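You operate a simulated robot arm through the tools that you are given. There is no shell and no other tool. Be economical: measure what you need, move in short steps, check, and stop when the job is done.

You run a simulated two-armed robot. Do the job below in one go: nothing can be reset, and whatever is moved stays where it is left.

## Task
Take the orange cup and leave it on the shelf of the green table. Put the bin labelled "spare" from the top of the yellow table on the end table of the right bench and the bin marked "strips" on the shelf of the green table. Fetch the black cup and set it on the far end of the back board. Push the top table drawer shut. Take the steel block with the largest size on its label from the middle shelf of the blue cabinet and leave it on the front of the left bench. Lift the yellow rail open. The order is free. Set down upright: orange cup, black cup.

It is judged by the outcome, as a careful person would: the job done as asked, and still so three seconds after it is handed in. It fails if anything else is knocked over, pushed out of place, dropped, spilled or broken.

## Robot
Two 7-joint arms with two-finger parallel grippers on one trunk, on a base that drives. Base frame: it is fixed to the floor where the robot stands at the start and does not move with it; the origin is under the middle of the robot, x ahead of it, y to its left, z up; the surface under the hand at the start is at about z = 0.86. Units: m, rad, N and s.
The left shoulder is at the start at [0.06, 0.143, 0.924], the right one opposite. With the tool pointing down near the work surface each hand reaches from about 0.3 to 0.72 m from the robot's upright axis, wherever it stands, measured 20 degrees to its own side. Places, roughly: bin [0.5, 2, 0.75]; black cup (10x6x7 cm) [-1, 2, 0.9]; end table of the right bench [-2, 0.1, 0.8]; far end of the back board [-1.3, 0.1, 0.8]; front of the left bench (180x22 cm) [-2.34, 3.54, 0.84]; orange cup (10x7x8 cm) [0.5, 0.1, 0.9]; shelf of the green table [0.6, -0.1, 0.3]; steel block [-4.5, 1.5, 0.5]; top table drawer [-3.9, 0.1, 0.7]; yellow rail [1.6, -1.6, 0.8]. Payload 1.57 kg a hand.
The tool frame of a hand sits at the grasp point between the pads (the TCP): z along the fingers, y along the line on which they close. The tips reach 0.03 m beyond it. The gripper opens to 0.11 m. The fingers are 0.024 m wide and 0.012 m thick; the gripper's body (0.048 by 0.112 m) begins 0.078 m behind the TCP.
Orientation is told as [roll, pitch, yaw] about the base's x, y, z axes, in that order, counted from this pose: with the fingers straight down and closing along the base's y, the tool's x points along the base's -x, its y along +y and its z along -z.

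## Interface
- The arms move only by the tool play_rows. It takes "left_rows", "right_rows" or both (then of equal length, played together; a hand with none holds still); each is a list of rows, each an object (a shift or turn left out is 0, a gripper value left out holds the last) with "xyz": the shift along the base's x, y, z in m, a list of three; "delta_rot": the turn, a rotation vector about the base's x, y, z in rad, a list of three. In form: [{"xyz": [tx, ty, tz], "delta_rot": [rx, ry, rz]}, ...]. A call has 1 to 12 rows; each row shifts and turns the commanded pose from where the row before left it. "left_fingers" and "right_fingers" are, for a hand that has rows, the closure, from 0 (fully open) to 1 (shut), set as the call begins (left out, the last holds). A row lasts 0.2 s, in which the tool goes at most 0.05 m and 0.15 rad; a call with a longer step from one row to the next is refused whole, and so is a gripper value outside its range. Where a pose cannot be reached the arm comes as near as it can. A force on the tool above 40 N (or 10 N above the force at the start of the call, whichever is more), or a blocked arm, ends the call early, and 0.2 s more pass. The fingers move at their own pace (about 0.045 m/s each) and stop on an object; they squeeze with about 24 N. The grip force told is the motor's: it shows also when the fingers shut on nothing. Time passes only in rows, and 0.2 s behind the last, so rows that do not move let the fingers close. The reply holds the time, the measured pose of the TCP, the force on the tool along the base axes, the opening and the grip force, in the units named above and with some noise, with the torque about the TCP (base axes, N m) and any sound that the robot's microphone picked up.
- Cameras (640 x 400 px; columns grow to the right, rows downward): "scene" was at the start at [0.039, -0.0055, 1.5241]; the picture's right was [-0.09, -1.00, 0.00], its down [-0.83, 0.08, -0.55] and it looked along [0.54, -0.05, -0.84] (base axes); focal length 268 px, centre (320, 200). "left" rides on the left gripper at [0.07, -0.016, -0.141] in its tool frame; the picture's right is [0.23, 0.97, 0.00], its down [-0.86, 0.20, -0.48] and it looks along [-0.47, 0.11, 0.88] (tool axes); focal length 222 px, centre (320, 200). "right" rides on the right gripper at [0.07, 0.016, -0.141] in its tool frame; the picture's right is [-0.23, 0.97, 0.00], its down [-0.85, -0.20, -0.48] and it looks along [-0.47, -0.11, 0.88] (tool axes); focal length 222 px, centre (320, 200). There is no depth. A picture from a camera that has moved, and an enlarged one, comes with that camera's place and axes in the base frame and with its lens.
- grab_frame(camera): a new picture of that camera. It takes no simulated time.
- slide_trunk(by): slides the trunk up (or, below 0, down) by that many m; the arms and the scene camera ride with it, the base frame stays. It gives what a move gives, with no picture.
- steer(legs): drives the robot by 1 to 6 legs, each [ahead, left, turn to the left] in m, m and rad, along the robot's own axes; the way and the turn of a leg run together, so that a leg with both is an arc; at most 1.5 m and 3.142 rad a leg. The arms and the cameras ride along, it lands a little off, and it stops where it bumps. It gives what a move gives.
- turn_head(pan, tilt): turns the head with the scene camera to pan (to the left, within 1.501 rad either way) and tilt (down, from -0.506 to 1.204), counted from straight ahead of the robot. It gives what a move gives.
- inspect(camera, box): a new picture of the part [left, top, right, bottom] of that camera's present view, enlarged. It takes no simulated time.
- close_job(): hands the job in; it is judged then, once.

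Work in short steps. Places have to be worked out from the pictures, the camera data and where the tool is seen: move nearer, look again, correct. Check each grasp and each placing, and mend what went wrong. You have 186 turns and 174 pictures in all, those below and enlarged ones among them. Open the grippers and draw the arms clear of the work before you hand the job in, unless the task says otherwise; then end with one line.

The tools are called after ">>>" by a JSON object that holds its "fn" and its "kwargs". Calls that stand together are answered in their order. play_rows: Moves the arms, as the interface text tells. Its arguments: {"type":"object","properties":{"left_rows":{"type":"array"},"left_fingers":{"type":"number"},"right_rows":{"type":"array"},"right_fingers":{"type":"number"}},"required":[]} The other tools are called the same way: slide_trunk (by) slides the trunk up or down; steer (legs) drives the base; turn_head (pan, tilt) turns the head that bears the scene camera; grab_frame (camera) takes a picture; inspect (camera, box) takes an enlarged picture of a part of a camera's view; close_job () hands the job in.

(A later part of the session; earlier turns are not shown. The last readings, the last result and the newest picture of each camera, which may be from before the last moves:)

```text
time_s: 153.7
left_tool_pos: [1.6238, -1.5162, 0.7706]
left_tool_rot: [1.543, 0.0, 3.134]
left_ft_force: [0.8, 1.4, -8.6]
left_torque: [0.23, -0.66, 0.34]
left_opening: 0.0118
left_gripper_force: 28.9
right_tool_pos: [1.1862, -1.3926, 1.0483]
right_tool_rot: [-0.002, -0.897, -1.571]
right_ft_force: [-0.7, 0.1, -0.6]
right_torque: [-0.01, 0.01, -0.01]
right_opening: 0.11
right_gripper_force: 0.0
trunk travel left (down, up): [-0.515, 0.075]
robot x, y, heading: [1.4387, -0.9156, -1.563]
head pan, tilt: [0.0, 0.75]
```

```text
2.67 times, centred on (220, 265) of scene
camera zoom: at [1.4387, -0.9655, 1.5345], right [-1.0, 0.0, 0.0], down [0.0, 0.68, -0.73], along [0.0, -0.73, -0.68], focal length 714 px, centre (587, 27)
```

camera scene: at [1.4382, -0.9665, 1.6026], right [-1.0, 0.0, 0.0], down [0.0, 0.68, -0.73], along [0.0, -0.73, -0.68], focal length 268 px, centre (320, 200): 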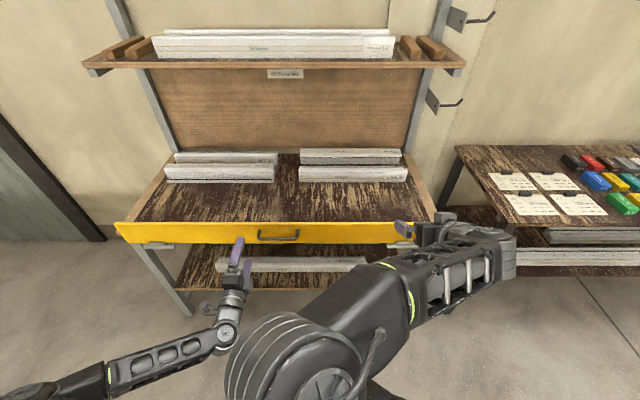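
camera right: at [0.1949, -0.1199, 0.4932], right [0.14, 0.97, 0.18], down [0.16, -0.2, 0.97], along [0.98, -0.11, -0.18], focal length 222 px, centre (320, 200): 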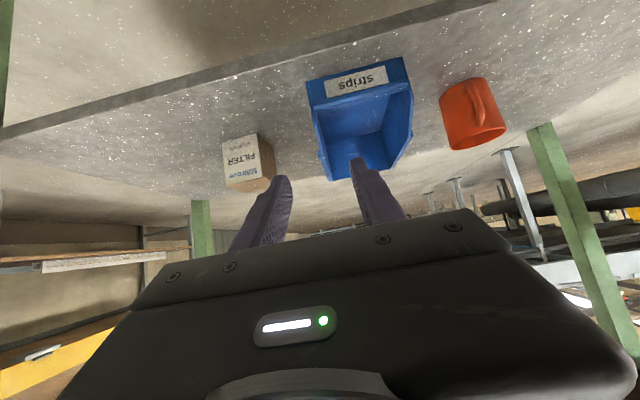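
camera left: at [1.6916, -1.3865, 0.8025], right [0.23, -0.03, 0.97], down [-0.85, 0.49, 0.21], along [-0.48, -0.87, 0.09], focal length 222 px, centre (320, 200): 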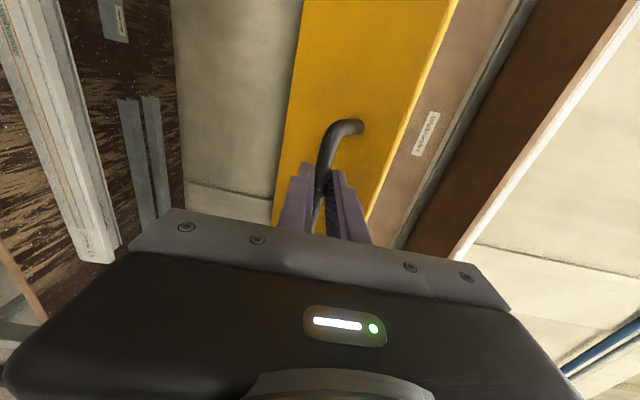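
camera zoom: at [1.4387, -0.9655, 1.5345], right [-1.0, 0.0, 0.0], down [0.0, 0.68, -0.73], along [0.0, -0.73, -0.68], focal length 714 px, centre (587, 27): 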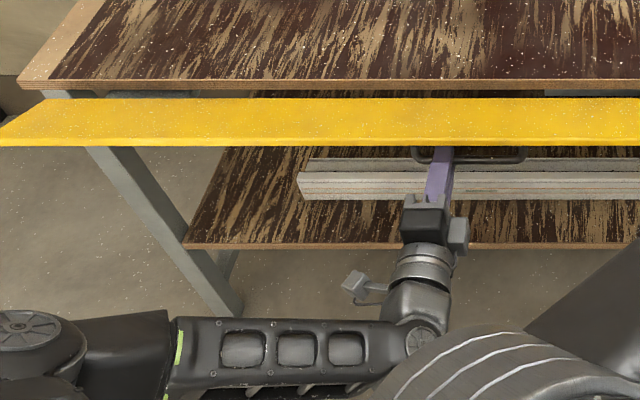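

Rail is ~60° open and now gravity helps; I keep guiding it down to its stop.

>>> {"fn": "slide_trunk", "kwargs": {"by": -0.025}}

>>> {"fn": "slide_trunk", "kwargs": {"by": -0.02}}

>>> {"fn": "inspect", "kwargs": {"camera": "scene", "box": [100, 205, 340, 325]}}

>>> {"fn": "grab_frame", "kwargs": {"camera": "left"}}

```text
time_s: 154.4
left_tool_pos: [1.6241, -1.5187, 0.7487]
left_tool_rot: [1.549, 0.0, 3.135]
left_ft_force: [4.3, -21.4, -1.5]
left_torque: [0.03, -0.74, 0.15]
left_opening: 0.0119
left_gripper_force: 29.2
right_tool_pos: [1.1871, -1.395, 1.0245]
right_tool_rot: [-0.002, -0.896, -1.57]
right_ft_force: [-0.3, -0.1, 0.7]
right_torque: [0.02, 0.01, 0.02]
right_opening: 0.1102
right_gripper_force: 0.0
trunk travel left (down, up): [-0.49, 0.1]
robot x, y, heading: [1.4379, -0.9128, -1.578]
head pan, tilt: [0.0, 0.75]
```

```text
time_s: 155.1
left_tool_pos: [1.6225, -1.5177, 0.7368]
left_tool_rot: [1.567, 0.001, 3.133]
left_ft_force: [0.8, 5.6, 4.6]
left_torque: [-0.12, -0.69, 0.15]
left_opening: 0.0118
left_gripper_force: 29.3
right_tool_pos: [1.1868, -1.3931, 1.0046]
right_tool_rot: [-0.001, -0.899, -1.573]
right_ft_force: [-0.1, -0.4, 0.1]
right_torque: [0.01, -0.01, 0.01]
right_opening: 0.11
right_gripper_force: 0.0
trunk travel left (down, up): [-0.47, 0.12]
robot x, y, heading: [1.4391, -0.9147, -1.571]
head pan, tilt: [0.0, 0.75]
stopped: the force on the tool passed its limit at 41 N (the readings are from after the stop); the commanded pose is now the measured one
```

```text
2.67 times, centred on (220, 265) of scene
camera zoom: at [1.4384, -0.9637, 1.4899], right [-1.0, 0.0, 0.0], down [0.0, 0.68, -0.73], along [0.0, -0.73, -0.68], focal length 714 px, centre (587, 27)
```

zoom: 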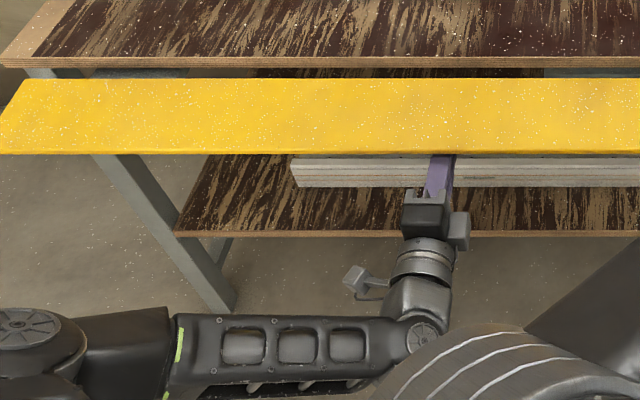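

```text
86 pictures are left
camera left: at [1.6944, -1.3781, 0.7196], right [0.23, -0.01, 0.97], down [-0.85, 0.48, 0.2], along [-0.47, -0.87, 0.11], focal length 222 px, centre (320, 200)
```

left: 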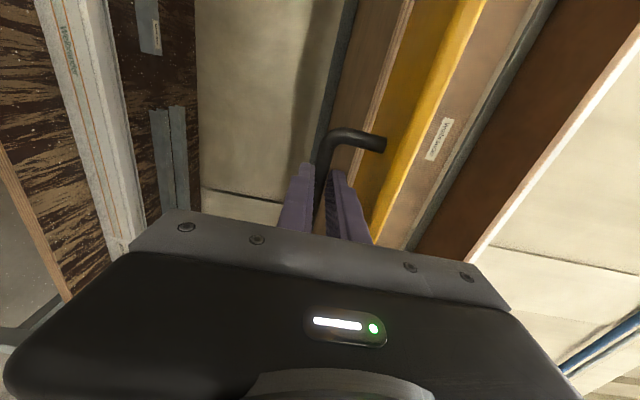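

Rail is about 90–97° open and met a firm stop. I open the fingers, back out and check that it stays.

>>> {"fn": "play_rows", "kwargs": {"left_rows": [{}, {}, {}], "left_fingers": 0.5}}

>>> {"fn": "play_rows", "kwargs": {"left_rows": [{"xyz": [0, 0.02, 0]}, {"xyz": [0, 0.03, 0]}, {"xyz": [0, 0.03, 0]}, {"xyz": [0, 0.03, 0]}]}}

>>> {"fn": "inspect", "kwargs": {"camera": "scene", "box": [60, 165, 380, 365]}}

```text
time_s: 155.9
left_tool_pos: [1.6229, -1.5186, 0.7339]
left_tool_rot: [1.562, -0.001, 3.132]
left_ft_force: [-0.7, 3.5, -5.9]
left_torque: [-0.26, -0.13, 0.01]
left_opening: 0.0489
left_gripper_force: 0.1
right_tool_pos: [1.1855, -1.3944, 1.005]
right_tool_rot: [-0.002, -0.896, -1.571]
right_ft_force: [0.2, 0.3, 0.8]
right_torque: [0.0, -0.03, -0.01]
right_opening: 0.1099
right_gripper_force: 0.0
trunk travel left (down, up): [-0.47, 0.12]
robot x, y, heading: [1.4382, -0.912, -1.576]
head pan, tilt: [0.0, 0.75]
```

```text
time_s: 156.9
left_tool_pos: [1.6346, -1.4179, 0.7604]
left_tool_rot: [1.564, -0.001, 3.132]
left_ft_force: [-0.8, -0.3, -0.1]
left_torque: [-0.02, -0.01, 0.01]
left_opening: 0.0549
left_gripper_force: 0.0
left hand out of reach, approached as far as the arm can: row 2, 3, 4
right_tool_pos: [1.1864, -1.3938, 1.0056]
right_tool_rot: [-0.002, -0.897, -1.573]
right_ft_force: [0.6, -0.5, -0.3]
right_torque: [0.03, 0.02, 0.01]
right_opening: 0.11
right_gripper_force: 0.1
trunk travel left (down, up): [-0.47, 0.12]
robot x, y, heading: [1.4372, -0.9134, -1.573]
head pan, tilt: [0.0, 0.75]
```

```text
2.00 times, centred on (220, 265) of scene
camera zoom: at [1.4386, -0.9643, 1.4902], right [-1.0, 0.0, 0.0], down [0.0, 0.68, -0.73], along [0.0, -0.73, -0.68], focal length 535 px, centre (520, 70)
```

zoom: 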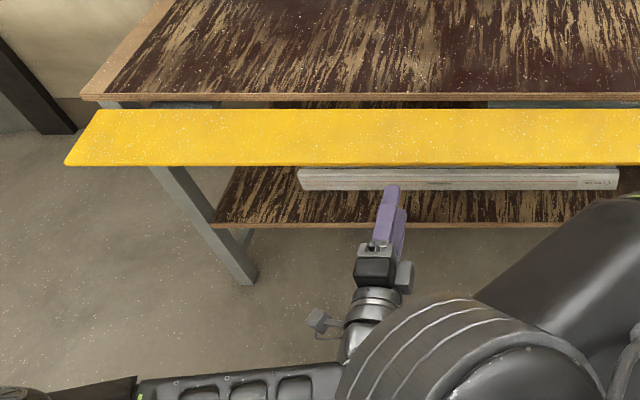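

The rail stays open. I back away, raise the trunk and restore the left hand's orientation.

>>> {"fn": "steer", "kwargs": {"legs": [[-0.5, 0, 0]]}}

>>> {"fn": "slide_trunk", "kwargs": {"by": 0.11}}

>>> {"fn": "play_rows", "kwargs": {"left_rows": [{"xyz": [0.02, 0.01, 0.03]}, {"delta_rot": [0, 0.143, 0], "xyz": [0.02, 0.02, 0.02]}, {"delta_rot": [0, 0.143, 0], "xyz": [0.02, 0.02, 0.02]}, {"delta_rot": [0, 0.143, 0], "xyz": [0.02, 0.02, 0.02]}, {"delta_rot": [0, 0.143, 0], "xyz": [0.02, 0, 0.02]}, {"delta_rot": [0, 0.143, 0], "xyz": [0.02, 0, 0.02]}, {"delta_rot": [0, 0.143, 0], "xyz": [0.02, 0, 0.02]}, {"delta_rot": [0, 0.143, 0]}, {"delta_rot": [0, 0.143, 0]}, {"delta_rot": [0, 0.143, 0]}, {"delta_rot": [0, 0.143, 0]}, {"delta_rot": [0, 0.143, 0]}], "left_fingers": 0}}

>>> {"fn": "play_rows", "kwargs": {"left_rows": [{"delta_rot": [0.134, 0, 0]}, {"delta_rot": [0.134, 0, 0]}, {"delta_rot": [0.134, 0, 0]}, {"delta_rot": [0.134, 0, 0]}, {"delta_rot": [0.134, 0, 0]}]}}

>>> {"fn": "grab_frame", "kwargs": {"camera": "scene"}}

```text
time_s: 159.9
left_tool_pos: [1.6381, -0.9058, 0.7598]
left_tool_rot: [1.561, -0.001, -3.14]
left_ft_force: [0.4, 0.2, 0.3]
left_torque: [0.06, -0.01, 0.0]
left_opening: 0.0548
left_gripper_force: 0.1
right_tool_pos: [1.1898, -0.8866, 1.0054]
right_tool_rot: [-0.002, -0.897, -1.559]
right_ft_force: [-0.1, -0.3, 0.2]
right_torque: [-0.01, -0.03, 0.02]
right_opening: 0.11
right_gripper_force: 0.0
trunk travel left (down, up): [-0.47, 0.12]
robot x, y, heading: [1.4399, -0.4038, -1.563]
head pan, tilt: [0.0, 0.75]
```

```text
time_s: 161.3
left_tool_pos: [1.6387, -0.9076, 0.8689]
left_tool_rot: [1.562, -0.001, -3.14]
left_ft_force: [0.5, 0.2, 0.3]
left_torque: [0.02, 0.0, 0.01]
left_opening: 0.055
left_gripper_force: 0.0
right_tool_pos: [1.1895, -0.8869, 1.1149]
right_tool_rot: [-0.002, -0.897, -1.56]
right_ft_force: [-0.2, -0.1, 0.1]
right_torque: [-0.02, -0.01, 0.0]
right_opening: 0.1099
right_gripper_force: 0.1
trunk travel left (down, up): [-0.58, 0.01]
robot x, y, heading: [1.437, -0.4017, -1.556]
head pan, tilt: [0.0, 0.75]
```

```text
time_s: 163.9
left_tool_pos: [1.7889, -0.8555, 0.9955]
left_tool_rot: [-1.248, -1.565, -0.33]
left_ft_force: [0.0, -0.3, 0.3]
left_torque: [0.01, 0.0, -0.01]
left_opening: 0.11
left_gripper_force: 0.1
left hand out of reach, approached as far as the arm can: row 3, 4, 5, 6
right_tool_pos: [1.1888, -0.8863, 1.1149]
right_tool_rot: [-0.002, -0.898, -1.56]
right_ft_force: [0.1, -0.3, -1.0]
right_torque: [0.03, 0.02, 0.0]
right_opening: 0.1098
right_gripper_force: 0.0
trunk travel left (down, up): [-0.58, 0.01]
robot x, y, heading: [1.4355, -0.4049, -1.558]
head pan, tilt: [0.0, 0.75]
```

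```text
time_s: 165.2
left_tool_pos: [1.8025, -0.8701, 0.987]
left_tool_rot: [-0.011, -0.894, -1.566]
left_ft_force: [-0.5, 0.1, 0.2]
left_torque: [0.02, 0.0, 0.03]
left_opening: 0.11
left_gripper_force: 0.1
left hand out of reach, approached as far as the arm can: row 1, 2
right_tool_pos: [1.1884, -0.888, 1.1139]
right_tool_rot: [0.001, -0.897, -1.56]
right_ft_force: [-0.6, -0.8, -1.0]
right_torque: [0.0, 0.0, 0.01]
right_opening: 0.1099
right_gripper_force: 0.2
trunk travel left (down, up): [-0.58, 0.01]
robot x, y, heading: [1.4353, -0.403, -1.558]
head pan, tilt: [0.0, 0.75]
```

```text
84 pictures are left
camera scene: at [1.4356, -0.4558, 1.6001], right [-1.0, -0.01, 0.0], down [-0.01, 0.68, -0.73], along [0.01, -0.73, -0.68], focal length 268 px, centre (320, 200)
```

scene: 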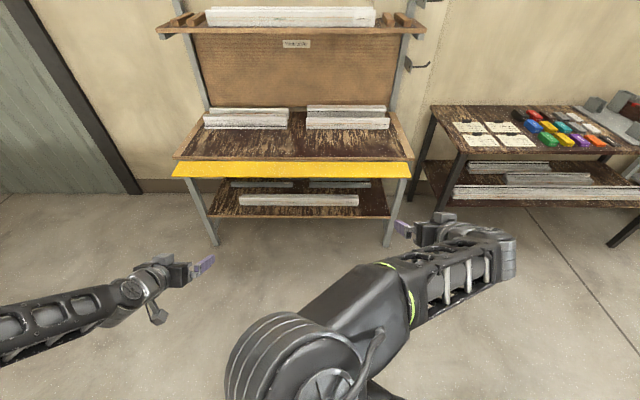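

Now drive back round to the yellow table for the "spare" bin.

>>> {"fn": "steer", "kwargs": {"legs": [[-1.25, -0.3, 0], [0, 0, 1.558], [-1.4, 0, 0], [0, 0.8, 0]]}}

>>> {"fn": "turn_head", "kwargs": {"pan": 0, "tilt": 0.75}}

>>> {"fn": "grab_frame", "kwargs": {"camera": "scene"}}

```text
time_s: 185.8
left_tool_pos: [0.1934, 1.9951, 0.9869]
left_tool_rot: [-0.013, -0.9, -0.018]
left_ft_force: [1.4, -0.2, -0.4]
left_torque: [0.0, 0.01, -0.01]
left_opening: 0.11
left_gripper_force: 0.1
right_tool_pos: [0.1974, 1.3811, 1.1152]
right_tool_rot: [-0.003, -0.896, -0.012]
right_ft_force: [-0.3, -0.2, 0.1]
right_torque: [-0.03, 0.01, 0.0]
right_opening: 0.11
right_gripper_force: 0.1
trunk travel left (down, up): [-0.58, 0.01]
robot x, y, heading: [-0.2784, 1.6413, -0.013]
head pan, tilt: [0.0, 0.75]
```

```text
time_s: 186.3
left_tool_pos: [0.193, 1.9957, 0.9867]
left_tool_rot: [-0.011, -0.898, -0.02]
left_ft_force: [-0.3, -0.2, 0.7]
left_torque: [-0.01, 0.0, 0.0]
left_opening: 0.11
left_gripper_force: 0.1
right_tool_pos: [0.1977, 1.3808, 1.115]
right_tool_rot: [-0.002, -0.899, -0.015]
right_ft_force: [0.3, -0.2, 0.2]
right_torque: [0.02, -0.03, -0.02]
right_opening: 0.1101
right_gripper_force: 0.0
trunk travel left (down, up): [-0.58, 0.01]
robot x, y, heading: [-0.283, 1.6414, -0.01]
head pan, tilt: [0.0, 0.75]
```

```text
83 pictures are left
camera scene: at [-0.2279, 1.6405, 1.6002], right [-0.01, -1.0, 0.0], down [-0.68, 0.01, -0.73], along [0.73, -0.01, -0.68], focal length 268 px, centre (320, 200)
```

scene: 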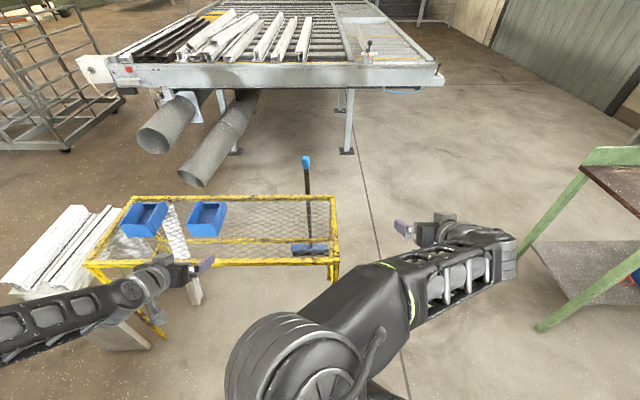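

I'll take the spare bin by its left wall with the left hand. Position the robot at about (-0.16, 1.95).

>>> {"fn": "steer", "kwargs": {"legs": [[0.12, 0.31, 0.01]]}}

>>> {"fn": "inspect", "kwargs": {"camera": "scene", "box": [150, 190, 330, 300]}}

>>> {"fn": "grab_frame", "kwargs": {"camera": "left"}}

```text
time_s: 188.5
left_tool_pos: [0.3073, 2.3015, 0.9857]
left_tool_rot: [-0.014, -0.896, 0.001]
left_ft_force: [0.0, 0.2, 0.0]
left_torque: [0.02, -0.02, -0.01]
left_opening: 0.1101
left_gripper_force: 0.0
right_tool_pos: [0.3221, 1.6872, 1.1147]
right_tool_rot: [-0.004, -0.898, 0.006]
right_ft_force: [0.8, 0.3, 0.2]
right_torque: [0.0, 0.0, -0.04]
right_opening: 0.1099
right_gripper_force: 0.0
trunk travel left (down, up): [-0.58, 0.01]
robot x, y, heading: [-0.1614, 1.9413, 0.005]
head pan, tilt: [0.0, 0.75]
```

```text
3.56 times, centred on (240, 245) of scene
camera zoom: at [-0.1073, 1.939, 1.6002], right [0.01, -1.0, 0.0], down [-0.68, -0.01, -0.73], along [0.73, 0.0, -0.68], focal length 952 px, centre (604, 40)
```

zoom: 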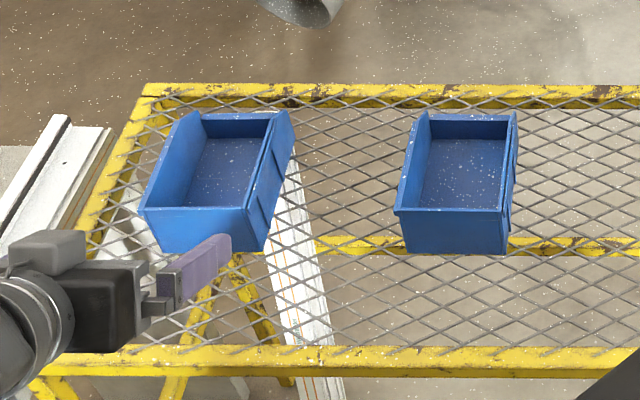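

```text
81 pictures are left
camera left: at [0.1534, 2.2852, 1.0191], right [-0.13, 0.97, -0.19], down [0.16, 0.21, 0.97], along [0.98, 0.1, -0.18], focal length 222 px, centre (320, 200)
```

left: 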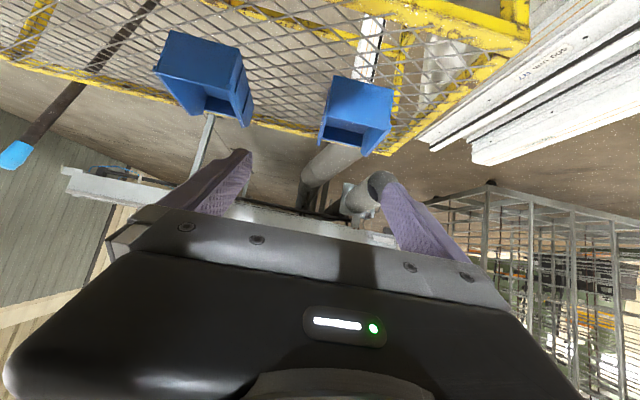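

Spare bin: left wall at y≈2.147, x 0.477–0.63, tall wall toward me. I reduce the tilt to 0.7 rad to clear the tall near wall and go to a standoff.

>>> {"fn": "play_rows", "kwargs": {"left_rows": [{"xyz": [0.01, -0.035, -0.01], "delta_rot": [0.007, 0.1, 0]}, {"xyz": [0.015, -0.035, -0.015], "delta_rot": [0.007, 0.1, 0]}, {"xyz": [0.03, -0.03, -0.015]}, {"xyz": [0.035, -0.03, -0.015]}, {"xyz": [0.035, -0.025, -0.02]}, {"xyz": [0.035, 0, -0.02]}, {"xyz": [0.016, 0, -0.002]}]}}

>>> {"fn": "grab_frame", "kwargs": {"camera": "left"}}

```text
time_s: 190.1
left_tool_pos: [0.4824, 2.1443, 0.8879]
left_tool_rot: [0.007, -0.698, -0.014]
left_ft_force: [0.3, 0.5, -0.8]
left_torque: [-0.03, -0.02, 0.01]
left_opening: 0.1101
left_gripper_force: 0.1
right_tool_pos: [0.3231, 1.6849, 1.1144]
right_tool_rot: [-0.003, -0.897, 0.005]
right_ft_force: [-0.2, 0.6, 0.0]
right_torque: [-0.02, 0.03, 0.03]
right_opening: 0.1098
right_gripper_force: 0.0
trunk travel left (down, up): [-0.58, 0.01]
robot x, y, heading: [-0.1572, 1.9349, 0.009]
head pan, tilt: [0.0, 0.75]
```

```text
80 pictures are left
camera left: at [0.3385, 2.1274, 0.951], right [-0.17, 0.98, -0.14], down [0.35, 0.19, 0.92], along [0.92, 0.1, -0.37], focal length 222 px, centre (320, 200)
```

left: 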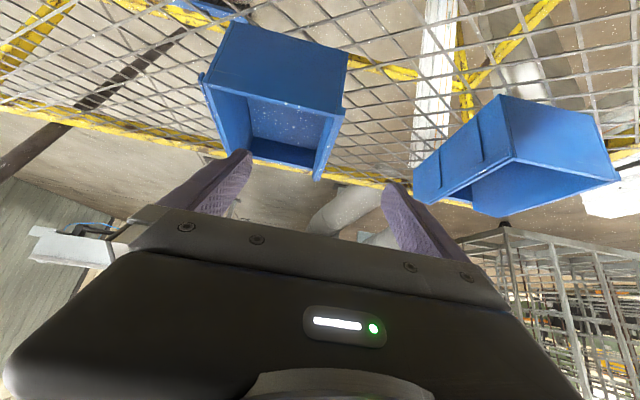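

Left wall at y≈2.151. Advance to straddle it.

>>> {"fn": "play_rows", "kwargs": {"left_rows": [{"xyz": [0.016, 0.002, -0.018]}, {"xyz": [0.016, 0.002, -0.018]}, {"xyz": [0.016, 0.002, -0.018]}, {"xyz": [0.016, 0, -0.018]}, {"xyz": [0.014, 0, -0.018]}]}}

>>> {"fn": "grab_frame", "kwargs": {"camera": "left"}}

```text
time_s: 191.3
left_tool_pos: [0.5442, 2.1626, 0.803]
left_tool_rot: [0.005, -0.699, -0.013]
left_ft_force: [0.5, 0.2, 0.0]
left_torque: [0.01, -0.04, 0.0]
left_opening: 0.1098
left_gripper_force: 0.0
left hand out of reach, approached as far as the arm can: row 4, 5
right_tool_pos: [0.3221, 1.6872, 1.1147]
right_tool_rot: [-0.002, -0.897, 0.006]
right_ft_force: [-0.1, -0.4, -0.2]
right_torque: [0.01, 0.02, 0.02]
right_opening: 0.11
right_gripper_force: 0.0
trunk travel left (down, up): [-0.58, 0.01]
robot x, y, heading: [-0.1592, 1.9378, 0.006]
head pan, tilt: [0.0, 0.75]
```

```text
79 pictures are left
camera left: at [0.4007, 2.1462, 0.8666], right [-0.17, 0.98, -0.14], down [0.35, 0.19, 0.92], along [0.92, 0.1, -0.37], focal length 222 px, centre (320, 200)
```

left: 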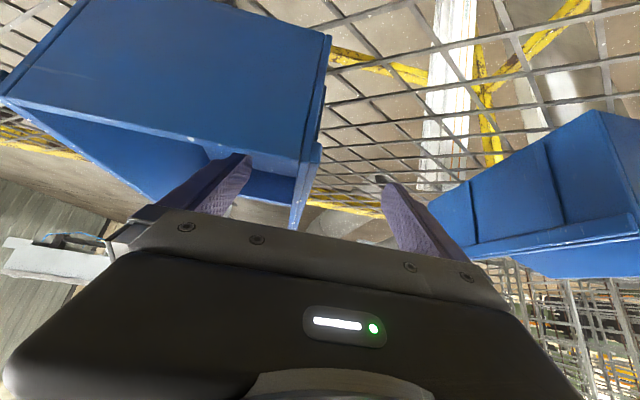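

The arm hit its reach limit with the trunk so high. I raise the hand 0.06, lower the trunk 0.06, then redo the last correction.

>>> {"fn": "play_rows", "kwargs": {"left_rows": [{"xyz": [-0.005, -0.004, 0.03]}, {"xyz": [-0.005, -0.004, 0.03]}]}}

>>> {"fn": "slide_trunk", "kwargs": {"by": -0.07}}

>>> {"fn": "grab_frame", "kwargs": {"camera": "left"}}

```text
time_s: 191.9
left_tool_pos: [0.5334, 2.1542, 0.8655]
left_tool_rot: [0.005, -0.697, -0.012]
left_ft_force: [-0.1, -0.5, -0.6]
left_torque: [0.02, -0.01, -0.01]
left_opening: 0.1099
left_gripper_force: 0.1
right_tool_pos: [0.3221, 1.6859, 1.1145]
right_tool_rot: [-0.002, -0.898, 0.005]
right_ft_force: [0.8, -0.1, 0.2]
right_torque: [-0.01, 0.0, 0.04]
right_opening: 0.1099
right_gripper_force: 0.1
trunk travel left (down, up): [-0.58, 0.01]
robot x, y, heading: [-0.1543, 1.934, 0.004]
head pan, tilt: [0.0, 0.75]
```

```text
time_s: 193.0
left_tool_pos: [0.5335, 2.1541, 0.7959]
left_tool_rot: [0.005, -0.697, -0.011]
left_ft_force: [0.0, 0.8, 0.5]
left_torque: [-0.03, -0.02, -0.02]
left_opening: 0.11
left_gripper_force: 0.1
right_tool_pos: [0.3234, 1.6865, 1.0457]
right_tool_rot: [-0.001, -0.897, 0.008]
right_ft_force: [-0.1, -1.5, -0.5]
right_torque: [0.0, -0.01, -0.01]
right_opening: 0.1099
right_gripper_force: 0.1
trunk travel left (down, up): [-0.51, 0.08]
robot x, y, heading: [-0.162, 1.9395, 0.005]
head pan, tilt: [0.0, 0.75]
```

```text
78 pictures are left
camera left: at [0.3904, 2.1377, 0.8578], right [-0.17, 0.98, -0.14], down [0.35, 0.19, 0.92], along [0.92, 0.1, -0.37], focal length 222 px, centre (320, 200)
```

left: 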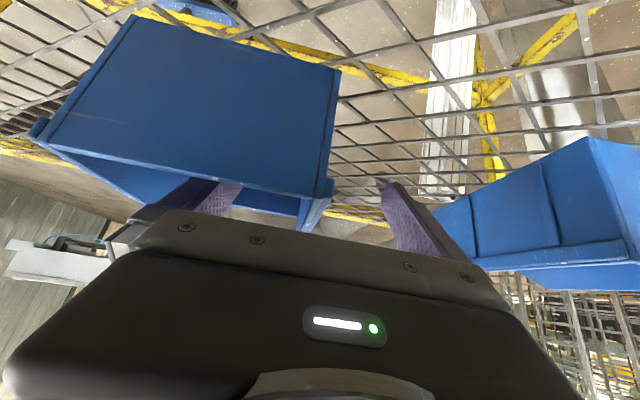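

Now nudge +x 0.02, y -0.007 and close on the wall.

>>> {"fn": "play_rows", "kwargs": {"left_rows": [{"xyz": [0.01, -0.004, 0]}, {"xyz": [0.01, -0.003, 0.001]}]}}

>>> {"fn": "play_rows", "kwargs": {"left_rows": [{}, {}, {}, {}, {}, {}, {}], "left_fingers": 1}}

>>> {"fn": "play_rows", "kwargs": {"left_rows": [{"xyz": [0, 0, 0.01]}, {"xyz": [0, 0, 0.02]}, {"xyz": [0, 0, 0.03]}]}}

>>> {"fn": "grab_frame", "kwargs": {"camera": "left"}}

>>> {"fn": "grab_frame", "kwargs": {"camera": "scene"}}

```text
time_s: 193.6
left_tool_pos: [0.549, 2.1509, 0.7971]
left_tool_rot: [0.004, -0.698, -0.012]
left_ft_force: [-1.1, -0.2, -0.7]
left_torque: [0.02, -0.01, -0.02]
left_opening: 0.1099
left_gripper_force: 0.0
left hand out of reach, approached as far as the arm can: row 2
right_tool_pos: [0.3219, 1.6874, 1.0453]
right_tool_rot: [-0.001, -0.896, 0.007]
right_ft_force: [0.2, 1.0, -0.9]
right_torque: [-0.01, -0.02, 0.03]
right_opening: 0.1104
right_gripper_force: 0.0
trunk travel left (down, up): [-0.51, 0.08]
robot x, y, heading: [-0.1608, 1.9401, 0.007]
head pan, tilt: [0.0, 0.75]
```

```text
time_s: 195.2
left_tool_pos: [0.5491, 2.1506, 0.7961]
left_tool_rot: [0.004, -0.7, -0.013]
left_ft_force: [-0.4, -0.4, 1.5]
left_torque: [-0.22, 0.06, 0.04]
left_opening: 0.0039
left_gripper_force: 21.5
right_tool_pos: [0.3221, 1.6859, 1.0448]
right_tool_rot: [-0.002, -0.896, 0.007]
right_ft_force: [0.1, 0.1, 0.4]
right_torque: [0.01, 0.01, -0.02]
right_opening: 0.1101
right_gripper_force: 0.0
trunk travel left (down, up): [-0.51, 0.08]
robot x, y, heading: [-0.1582, 1.9368, 0.009]
head pan, tilt: [0.0, 0.75]
```

```text
time_s: 196.0
left_tool_pos: [0.5471, 2.1493, 0.8577]
left_tool_rot: [0.007, -0.7, -0.013]
left_ft_force: [0.9, -0.3, -1.8]
left_torque: [0.06, -0.01, -0.01]
left_opening: 0.0038
left_gripper_force: 24.6
right_tool_pos: [0.3241, 1.687, 1.0446]
right_tool_rot: [-0.002, -0.896, 0.009]
right_ft_force: [0.5, -1.1, -0.7]
right_torque: [0.0, 0.01, -0.02]
right_opening: 0.11
right_gripper_force: 0.0
trunk travel left (down, up): [-0.51, 0.08]
robot x, y, heading: [-0.162, 1.9351, 0.011]
head pan, tilt: [0.0, 0.75]
```

```text
77 pictures are left
camera left: at [0.4033, 2.1337, 0.9206], right [-0.17, 0.98, -0.14], down [0.35, 0.19, 0.92], along [0.92, 0.1, -0.37], focal length 222 px, centre (320, 200)
```

left: 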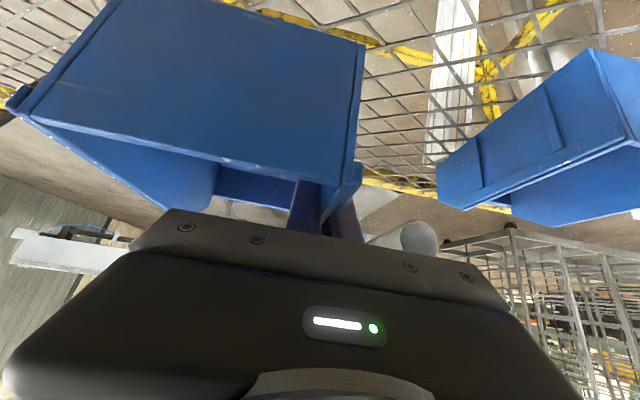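

```text
76 pictures are left
camera scene: at [-0.1077, 1.9378, 1.5301], right [0.01, -1.0, 0.0], down [-0.68, 0.0, -0.73], along [0.73, 0.01, -0.68], focal length 268 px, centre (320, 200)
```

scene: 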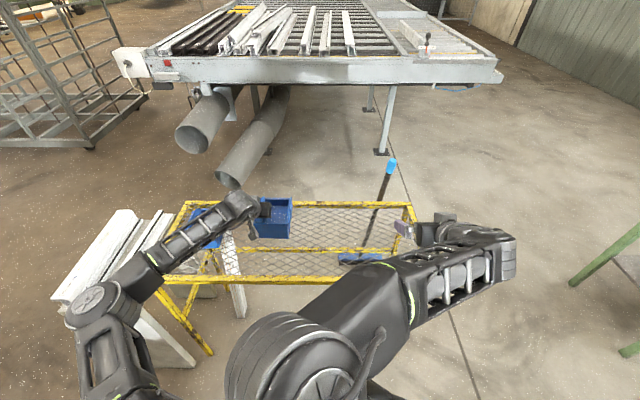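

Spare bin held level. I lift it, draw it in, then turn around to face the bench with the black cup.

>>> {"fn": "play_rows", "kwargs": {"left_rows": [{"xyz": [0, 0, 0.04]}, {"xyz": [-0.02, 0, 0.04]}, {"xyz": [-0.03, 0, 0.035]}, {"xyz": [-0.04, 0, 0.02]}, {"xyz": [-0.045, 0, 0]}, {"xyz": [-0.045, 0, 0]}]}}

>>> {"fn": "slide_trunk", "kwargs": {"by": 0.07}}

>>> {"fn": "steer", "kwargs": {"legs": [[-0.12, -0.05, 0], [0, 0, -1.6], [0, 0, -1.54]]}}

>>> {"fn": "turn_head", "kwargs": {"pan": 0, "tilt": 0.6}}

>>> {"fn": "grab_frame", "kwargs": {"camera": "scene"}}

```text
time_s: 197.4
left_tool_pos: [0.3664, 2.1487, 0.9714]
left_tool_rot: [0.006, -0.698, -0.012]
left_ft_force: [-1.3, -0.3, -1.7]
left_torque: [0.08, -0.02, -0.03]
left_opening: 0.0036
left_gripper_force: 24.6
left hand out of reach, approached as far as the arm can: row 1
right_tool_pos: [0.3225, 1.686, 1.045]
right_tool_rot: [-0.002, -0.898, 0.005]
right_ft_force: [0.2, -0.6, -0.1]
right_torque: [0.05, -0.02, -0.01]
right_opening: 0.1101
right_gripper_force: 0.0
trunk travel left (down, up): [-0.51, 0.08]
robot x, y, heading: [-0.1601, 1.9329, 0.008]
head pan, tilt: [0.0, 0.75]
```

```text
time_s: 198.4
left_tool_pos: [0.3686, 2.1493, 1.0406]
left_tool_rot: [0.006, -0.698, -0.012]
left_ft_force: [0.0, -0.4, -1.7]
left_torque: [0.09, -0.02, -0.01]
left_opening: 0.0037
left_gripper_force: 24.6
right_tool_pos: [0.3223, 1.6874, 1.1146]
right_tool_rot: [-0.001, -0.898, 0.008]
right_ft_force: [-0.2, 0.4, -0.3]
right_torque: [0.03, 0.03, -0.04]
right_opening: 0.1098
right_gripper_force: 0.1
trunk travel left (down, up): [-0.58, 0.01]
robot x, y, heading: [-0.1547, 1.9358, 0.01]
head pan, tilt: [0.0, 0.75]
```

```text
time_s: 207.2
left_tool_pos: [-0.7918, 1.637, 1.041]
left_tool_rot: [0.006, -0.698, -3.087]
left_ft_force: [-0.4, 0.0, -1.1]
left_torque: [-0.07, -0.01, -0.01]
left_opening: 0.0039
left_gripper_force: 24.3
right_tool_pos: [-0.7759, 2.1011, 1.1145]
right_tool_rot: [-0.002, -0.896, -3.07]
right_ft_force: [-0.1, -0.2, 0.1]
right_torque: [-0.03, 0.0, 0.0]
right_opening: 0.1099
right_gripper_force: 0.1
trunk travel left (down, up): [-0.58, 0.01]
robot x, y, heading: [-0.2792, 1.8842, -3.07]
head pan, tilt: [0.0, 0.75]
```

```text
time_s: 207.9
left_tool_pos: [-0.7909, 1.6364, 1.0406]
left_tool_rot: [0.004, -0.699, -3.088]
left_ft_force: [0.1, 0.6, -1.8]
left_torque: [-0.08, -0.01, 0.02]
left_opening: 0.0039
left_gripper_force: 23.6
right_tool_pos: [-0.7767, 2.1026, 1.114]
right_tool_rot: [-0.002, -0.895, -3.067]
right_ft_force: [0.1, -0.2, -0.1]
right_torque: [0.02, -0.01, 0.01]
right_opening: 0.1099
right_gripper_force: 0.0
trunk travel left (down, up): [-0.58, 0.01]
robot x, y, heading: [-0.2794, 1.8822, -3.068]
head pan, tilt: [0.0, 0.6]
```

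```text
75 pictures are left
camera scene: at [-0.3374, 1.8816, 1.613], right [-0.07, 1.0, 0.0], down [0.56, 0.04, -0.82], along [-0.82, -0.06, -0.57], focal length 268 px, centre (320, 200)
```

scene: 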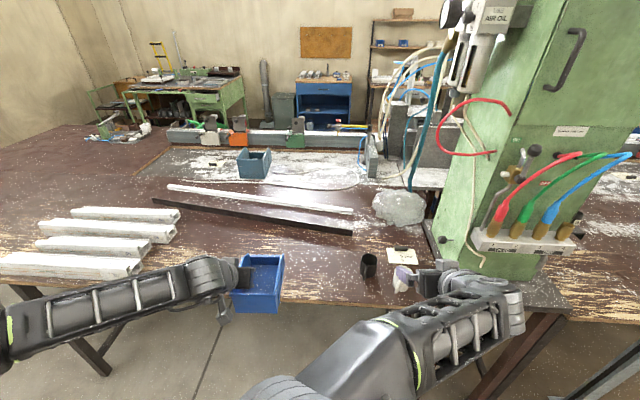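

Great view. The black cup is at about (-0.98, 2.00). I zoom in on it for handle direction and neighbours.

>>> {"fn": "inspect", "kwargs": {"camera": "scene", "box": [330, 235, 440, 305]}}

>>> {"fn": "grab_frame", "kwargs": {"camera": "right"}}

```text
5.71 times, centred on (385, 270) of scene
camera zoom: at [-0.3374, 1.8816, 1.613], right [-0.07, 1.0, 0.0], down [0.56, 0.04, -0.82], along [-0.82, -0.06, -0.57], focal length 1530 px, centre (-51, -200)
```

zoom: 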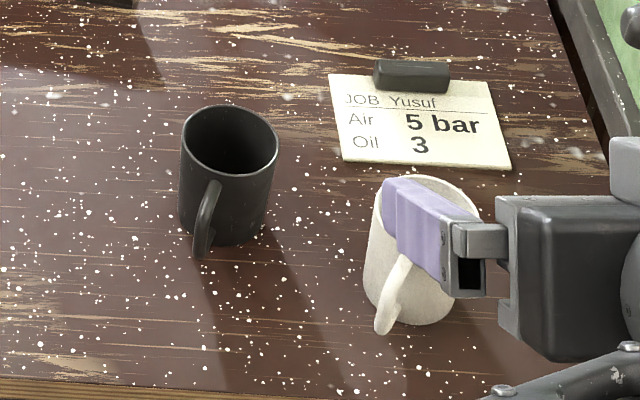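

```text
73 pictures are left
camera right: at [-0.6216, 2.0959, 1.1493], right [-0.07, -0.98, 0.18], down [-0.17, 0.19, 0.97], along [-0.98, 0.04, -0.18], focal length 222 px, centre (320, 200)
```

right: 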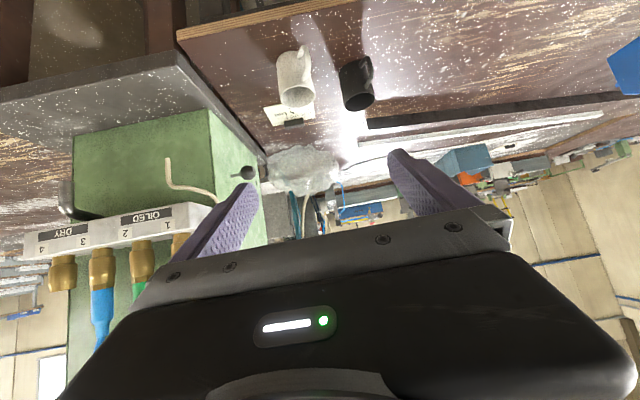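

A white mug sits right beside the black cup (toward +y), so I'll pick the black cup from straight above with a partial opening. First move 0.12 m closer and turn the right hand fingers-down.

>>> {"fn": "steer", "kwargs": {"legs": [[0.12, 0, -0.07]]}}

>>> {"fn": "play_rows", "kwargs": {"right_rows": [{"delta_rot": [0, -0.15, 0], "xyz": [0.01, -0.01, -0.01]}, {"delta_rot": [0, -0.15, 0], "xyz": [0.01, -0.01, -0.01]}, {"delta_rot": [0, -0.15, 0], "xyz": [0.01, -0.01, -0.01]}, {"delta_rot": [0, -0.15, 0], "xyz": [0.01, -0.01, -0.01]}, {"delta_rot": [0, -0.15, 0], "xyz": [0, -0.01, -0.01]}, {"delta_rot": [0, -0.15, 0], "xyz": [0, -0.01, -0.01]}], "right_fingers": 0.23}}

>>> {"fn": "grab_frame", "kwargs": {"camera": "right"}}

>>> {"fn": "grab_frame", "kwargs": {"camera": "scene"}}

```text
time_s: 209.1
left_tool_pos: [-0.9241, 1.6672, 1.04]
left_tool_rot: [0.003, -0.696, 3.129]
left_ft_force: [-0.4, -0.5, -2.3]
left_torque: [-0.12, 0.01, 0.04]
left_opening: 0.0037
left_gripper_force: 24.1
right_tool_pos: [-0.8784, 2.1294, 1.1144]
right_tool_rot: [-0.002, -0.897, -3.134]
right_ft_force: [0.1, 0.0, -1.3]
right_torque: [0.01, -0.04, -0.03]
right_opening: 0.1101
right_gripper_force: 0.0
trunk travel left (down, up): [-0.58, 0.01]
robot x, y, heading: [-0.3909, 1.8795, -3.134]
head pan, tilt: [0.0, 0.6]
```

```text
time_s: 210.5
left_tool_pos: [-0.9242, 1.6673, 1.04]
left_tool_rot: [0.007, -0.697, 3.129]
left_ft_force: [0.2, 0.7, -1.3]
left_torque: [-0.08, -0.02, 0.0]
left_opening: 0.0039
left_gripper_force: 23.9
right_tool_pos: [-0.8381, 2.0689, 1.0539]
right_tool_rot: [0.003, 0.007, -3.138]
right_ft_force: [0.0, 0.6, 0.3]
right_torque: [-0.01, 0.02, -0.02]
right_opening: 0.0845
right_gripper_force: 0.0
trunk travel left (down, up): [-0.58, 0.01]
robot x, y, heading: [-0.395, 1.8832, -3.134]
head pan, tilt: [0.0, 0.6]
```

```text
72 pictures are left
camera right: at [-0.7692, 2.0527, 1.1971], right [-0.22, -0.97, 0.0], down [-0.86, 0.2, 0.47], along [-0.46, 0.1, -0.88], focal length 222 px, centre (320, 200)
```

right: 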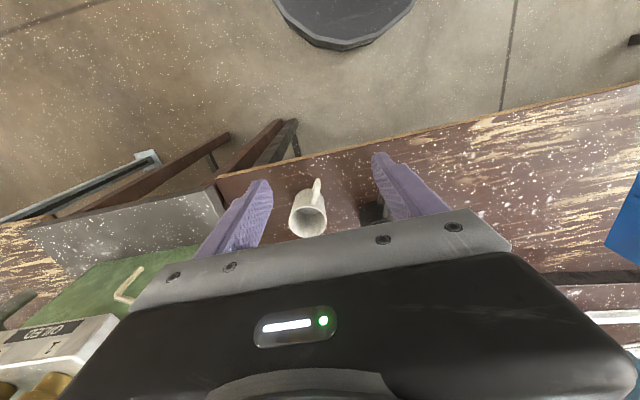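

```text
71 pictures are left
camera scene: at [-0.4551, 1.8811, 1.613], right [-0.01, 1.0, 0.0], down [0.57, 0.0, -0.82], along [-0.82, -0.01, -0.57], focal length 268 px, centre (320, 200)
```

scene: 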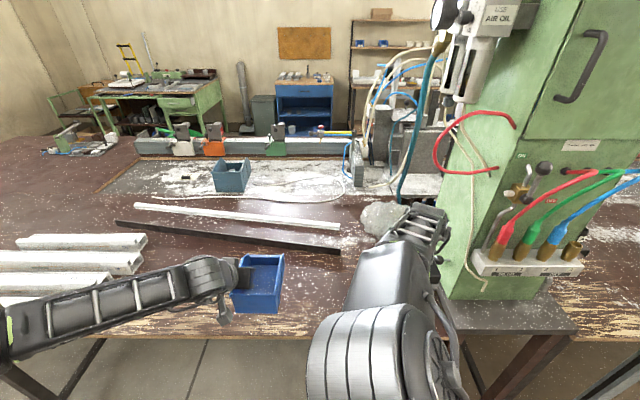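

I move the right hand above the black cup's estimated position.

>>> {"fn": "play_rows", "kwargs": {"right_rows": [{"xyz": [-0.02, -0.017, 0]}, {"xyz": [-0.03, -0.017, 0]}, {"xyz": [-0.03, -0.016, -0.01]}, {"xyz": [-0.03, -0.016, -0.01]}, {"xyz": [-0.02, 0, -0.01]}]}}

>>> {"fn": "grab_frame", "kwargs": {"camera": "right"}}

```text
time_s: 211.7
left_tool_pos: [-0.9233, 1.6679, 1.0404]
left_tool_rot: [0.006, -0.698, 3.13]
left_ft_force: [-0.3, -0.3, -1.8]
left_torque: [-0.07, 0.02, -0.02]
left_opening: 0.0036
left_gripper_force: 23.7
right_tool_pos: [-0.968, 2.0029, 1.0248]
right_tool_rot: [0.006, 0.001, -3.138]
right_ft_force: [-0.5, -0.4, -0.9]
right_torque: [-0.02, 0.0, 0.04]
right_opening: 0.0845
right_gripper_force: 0.1
trunk travel left (down, up): [-0.58, 0.01]
robot x, y, heading: [-0.3973, 1.8821, -3.134]
head pan, tilt: [0.0, 0.6]
```

```text
70 pictures are left
camera right: at [-0.8991, 1.9864, 1.1668], right [-0.22, -0.97, 0.0], down [-0.86, 0.2, 0.48], along [-0.46, 0.1, -0.88], focal length 222 px, centre (320, 200)
```

right: 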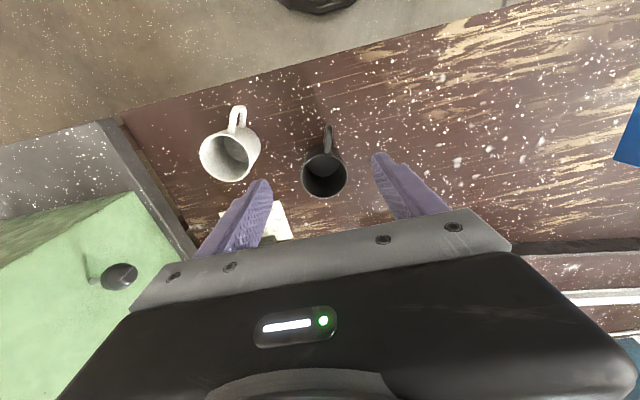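

Cup centre refined to about (-0.99, 2.001). Descend vertically.

>>> {"fn": "play_rows", "kwargs": {"right_rows": [{"xyz": [-0.012, -0.001, -0.01]}, {"xyz": [-0.01, -0.001, -0.02]}, {"xyz": [0, 0, -0.03]}, {"xyz": [0, 0, -0.03]}, {"xyz": [0, 0, -0.02]}, {"xyz": [0, 0, -0.012]}]}}

>>> {"fn": "grab_frame", "kwargs": {"camera": "right"}}

```text
time_s: 213.1
left_tool_pos: [-0.9211, 1.6667, 1.0408]
left_tool_rot: [0.004, -0.698, 3.13]
left_ft_force: [-0.6, -0.2, -1.4]
left_torque: [-0.05, -0.02, 0.02]
left_opening: 0.0039
left_gripper_force: 23.6
right_tool_pos: [-0.9912, 2.0008, 0.9034]
right_tool_rot: [0.004, 0.002, -3.138]
right_ft_force: [-0.4, -0.6, 0.0]
right_torque: [0.01, -0.01, -0.01]
right_opening: 0.0846
right_gripper_force: 0.0
trunk travel left (down, up): [-0.58, 0.01]
robot x, y, heading: [-0.3949, 1.882, -3.133]
head pan, tilt: [0.0, 0.6]
```

```text
69 pictures are left
camera right: at [-0.9209, 1.9846, 1.0462], right [-0.22, -0.97, 0.0], down [-0.86, 0.2, 0.48], along [-0.47, 0.1, -0.88], focal length 222 px, centre (320, 200)
```

right: 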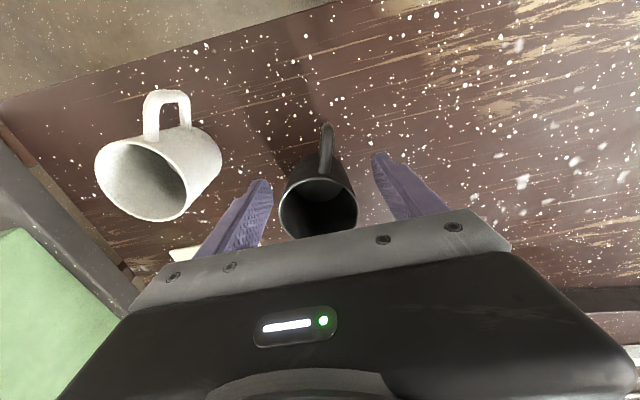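

Fingers straddle the cup. Close and lift.

>>> {"fn": "play_rows", "kwargs": {"right_rows": [{}, {}, {}, {}], "right_fingers": 1}}

>>> {"fn": "play_rows", "kwargs": {"right_rows": [{"xyz": [0, 0, 0.01]}, {"xyz": [0, 0, 0.03]}, {"xyz": [0, 0, 0.03]}, {"xyz": [0, 0, 0.03]}, {"xyz": [0.01, 0, 0.02]}]}}

>>> {"fn": "grab_frame", "kwargs": {"camera": "right"}}

```text
time_s: 214.1
left_tool_pos: [-0.9234, 1.6661, 1.0417]
left_tool_rot: [0.005, -0.699, 3.129]
left_ft_force: [0.3, -0.2, -1.5]
left_torque: [-0.07, -0.01, 0.02]
left_opening: 0.0037
left_gripper_force: 24.1
right_tool_pos: [-0.9913, 2.0006, 0.9046]
right_tool_rot: [0.003, 0.003, -3.138]
right_ft_force: [0.1, 0.5, -0.7]
right_torque: [-0.01, 0.0, -0.01]
right_opening: 0.0546
right_gripper_force: 24.1
trunk travel left (down, up): [-0.58, 0.01]
robot x, y, heading: [-0.3932, 1.88, -3.133]
head pan, tilt: [0.0, 0.6]
```

```text
time_s: 215.3
left_tool_pos: [-0.922, 1.6675, 1.0409]
left_tool_rot: [0.007, -0.697, 3.131]
left_ft_force: [-0.7, -0.3, -1.1]
left_torque: [-0.08, 0.01, -0.02]
left_opening: 0.0038
left_gripper_force: 23.8
right_tool_pos: [-0.9771, 2.0001, 1.0227]
right_tool_rot: [0.004, 0.002, -3.135]
right_ft_force: [0.4, 0.3, -0.6]
right_torque: [0.03, -0.04, 0.0]
right_opening: 0.0547
right_gripper_force: 24.0
trunk travel left (down, up): [-0.58, 0.01]
robot x, y, heading: [-0.395, 1.8792, -3.139]
head pan, tilt: [0.0, 0.6]
```

```text
68 pictures are left
camera right: at [-0.9087, 1.9836, 1.1659], right [-0.22, -0.97, 0.0], down [-0.86, 0.2, 0.48], along [-0.46, 0.1, -0.88], focal length 222 px, centre (320, 200)
```

right: 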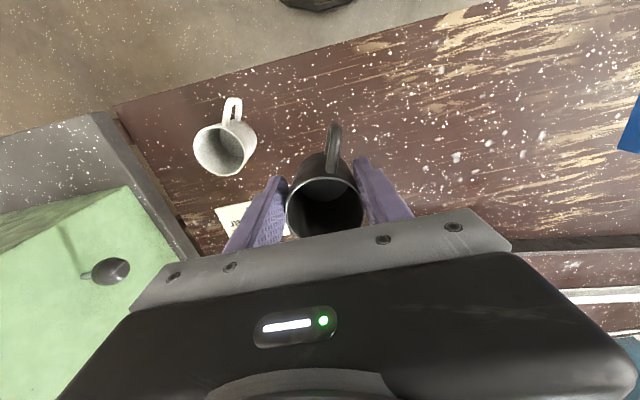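

Black cup held upright. I back off from the bench and strafe south along it to look at the two destinations.

>>> {"fn": "steer", "kwargs": {"legs": [[-0.15, 0, 0], [0, 1.3, 0]]}}

>>> {"fn": "turn_head", "kwargs": {"pan": 0.3, "tilt": 0.55}}

>>> {"fn": "grab_frame", "kwargs": {"camera": "scene"}}

```text
time_s: 222.8
left_tool_pos: [-0.7344, 0.3757, 1.0413]
left_tool_rot: [0.006, -0.697, -3.124]
left_ft_force: [-0.7, 0.2, -1.9]
left_torque: [-0.08, -0.01, -0.01]
left_opening: 0.0039
left_gripper_force: 23.4
right_tool_pos: [-0.8004, 0.7069, 1.0235]
right_tool_rot: [0.002, 0.001, -3.106]
right_ft_force: [-1.1, 0.2, -0.3]
right_torque: [-0.01, -0.03, 0.0]
right_opening: 0.0548
right_gripper_force: 23.9
trunk travel left (down, up): [-0.58, 0.01]
robot x, y, heading: [-0.2118, 0.6041, -3.101]
head pan, tilt: [0.0, 0.6]
```

```text
time_s: 223.6
left_tool_pos: [-0.7345, 0.3757, 1.0414]
left_tool_rot: [0.005, -0.699, -3.121]
left_ft_force: [0.4, -0.3, -1.7]
left_torque: [-0.04, -0.01, -0.02]
left_opening: 0.0038
left_gripper_force: 24.2
right_tool_pos: [-0.8008, 0.7062, 1.0212]
right_tool_rot: [0.005, 0.005, -3.107]
right_ft_force: [-0.5, -0.1, -0.6]
right_torque: [-0.01, -0.02, 0.01]
right_opening: 0.0545
right_gripper_force: 24.2
trunk travel left (down, up): [-0.58, 0.01]
robot x, y, heading: [-0.2117, 0.6052, -3.1]
head pan, tilt: [0.3, 0.55]
```

```text
67 pictures are left
camera scene: at [-0.2696, 0.5773, 1.6175], right [-0.33, 0.94, 0.0], down [0.49, 0.17, -0.85], along [-0.8, -0.28, -0.52], focal length 268 px, centre (320, 200)
```

scene: 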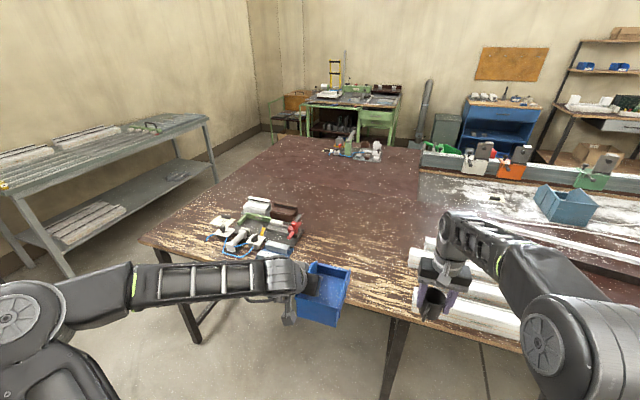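

I zoom in on the brown bench area to understand "end table of the right bench" and "back board".

>>> {"fn": "inspect", "kwargs": {"camera": "scene", "box": [130, 110, 450, 290]}}

>>> {"fn": "turn_head", "kwargs": {"pan": -0.4, "tilt": 0.5}}

>>> {"fn": "grab_frame", "kwargs": {"camera": "scene"}}

```text
2.00 times, centred on (290, 200) of scene
camera zoom: at [-0.2696, 0.5773, 1.6175], right [-0.33, 0.94, 0.0], down [0.49, 0.17, -0.85], along [-0.8, -0.28, -0.52], focal length 535 px, centre (380, 200)
```

zoom: 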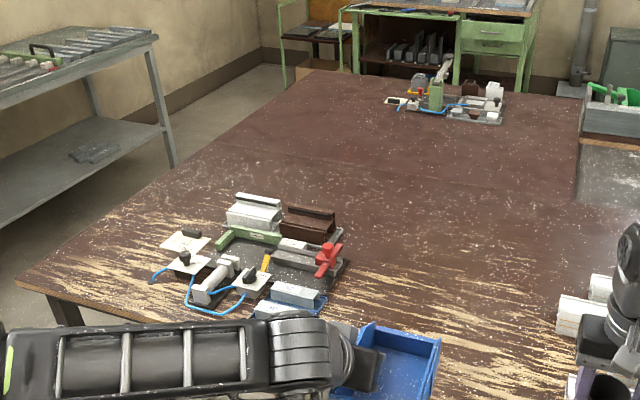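

```text
time_s: 224.6
left_tool_pos: [-0.7354, 0.3758, 1.041]
left_tool_rot: [0.006, -0.696, -3.121]
left_ft_force: [-0.7, 0.0, -1.8]
left_torque: [-0.11, -0.01, 0.0]
left_opening: 0.0037
left_gripper_force: 24.0
right_tool_pos: [-0.8013, 0.7064, 1.0232]
right_tool_rot: [0.004, 0.001, -3.106]
right_ft_force: [0.9, 0.3, -1.0]
right_torque: [-0.02, -0.01, 0.0]
right_opening: 0.0549
right_gripper_force: 23.8
trunk travel left (down, up): [-0.58, 0.01]
robot x, y, heading: [-0.2123, 0.6051, -3.109]
head pan, tilt: [-0.4, 0.499]
```

```text
65 pictures are left
camera scene: at [-0.27, 0.6392, 1.6221], right [0.35, 0.94, 0.0], down [0.45, -0.17, -0.88], along [-0.82, 0.31, -0.48], focal length 268 px, centre (320, 200)
```

scene: 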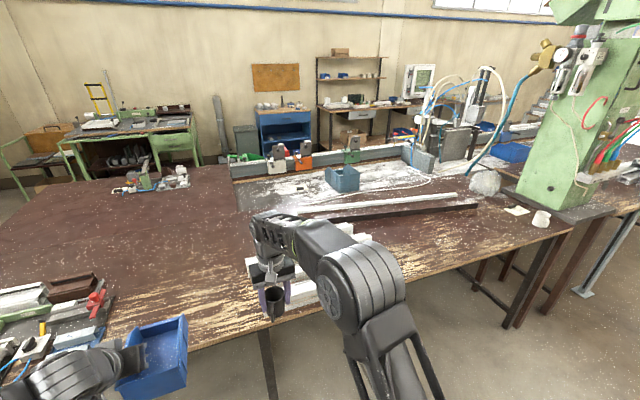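

Brown bench: front board x≈-0.86…-1.57 ("back board", its far end around (-1.3, 0.1)), and the end table behind it x≈-1.57…-2.35. A tool fixture occupies x -0.95…-1.3, y -0.26…0.2. I'll do the bin first, from the south side: strafe to y≈-1.0, then drive west.

>>> {"fn": "steer", "kwargs": {"legs": [[0, 1.45, -0.03], [0, 0.15, 0]]}}

>>> {"fn": "turn_head", "kwargs": {"pan": 0.0, "tilt": 0.5}}

>>> {"fn": "grab_frame", "kwargs": {"camera": "scene"}}

```text
time_s: 232.9
left_tool_pos: [-0.6847, -1.2496, 1.0411]
left_tool_rot: [0.005, -0.697, -3.128]
left_ft_force: [0.9, -0.1, -1.5]
left_torque: [-0.07, 0.02, -0.03]
left_opening: 0.0037
left_gripper_force: 24.1
right_tool_pos: [-0.749, -0.9183, 1.0236]
right_tool_rot: [0.003, 0.002, -3.112]
right_ft_force: [0.1, 0.4, -1.0]
right_torque: [0.03, -0.02, -0.02]
right_opening: 0.0548
right_gripper_force: 23.9
trunk travel left (down, up): [-0.58, 0.01]
robot x, y, heading: [-0.1633, -1.0204, -3.106]
head pan, tilt: [-0.4, 0.499]
```

```text
time_s: 233.8
left_tool_pos: [-0.6846, -1.2491, 1.0416]
left_tool_rot: [0.004, -0.698, -3.128]
left_ft_force: [-0.5, -0.1, -1.7]
left_torque: [-0.1, -0.04, 0.0]
left_opening: 0.0035
left_gripper_force: 24.3
right_tool_pos: [-0.7489, -0.9178, 1.0235]
right_tool_rot: [0.004, 0.002, -3.112]
right_ft_force: [0.2, 0.6, -1.2]
right_torque: [0.01, 0.0, 0.01]
right_opening: 0.055
right_gripper_force: 24.4
trunk travel left (down, up): [-0.58, 0.01]
robot x, y, heading: [-0.1648, -1.0217, -3.11]
head pan, tilt: [0.0, 0.499]
```

```text
64 pictures are left
camera scene: at [-0.2246, -1.0229, 1.6221], right [-0.03, 1.0, 0.0], down [0.48, 0.02, -0.88], along [-0.88, -0.03, -0.48], focal length 268 px, centre (320, 200)
```

scene: 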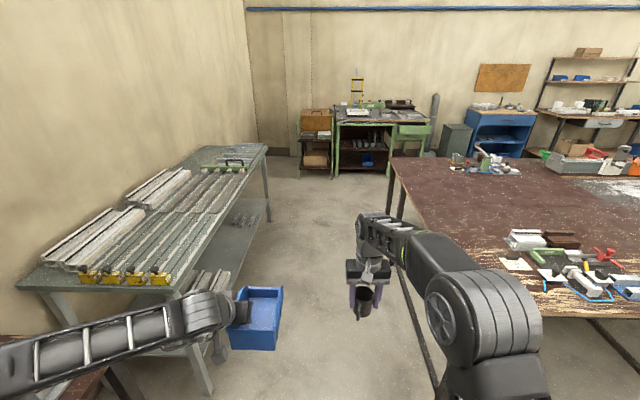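

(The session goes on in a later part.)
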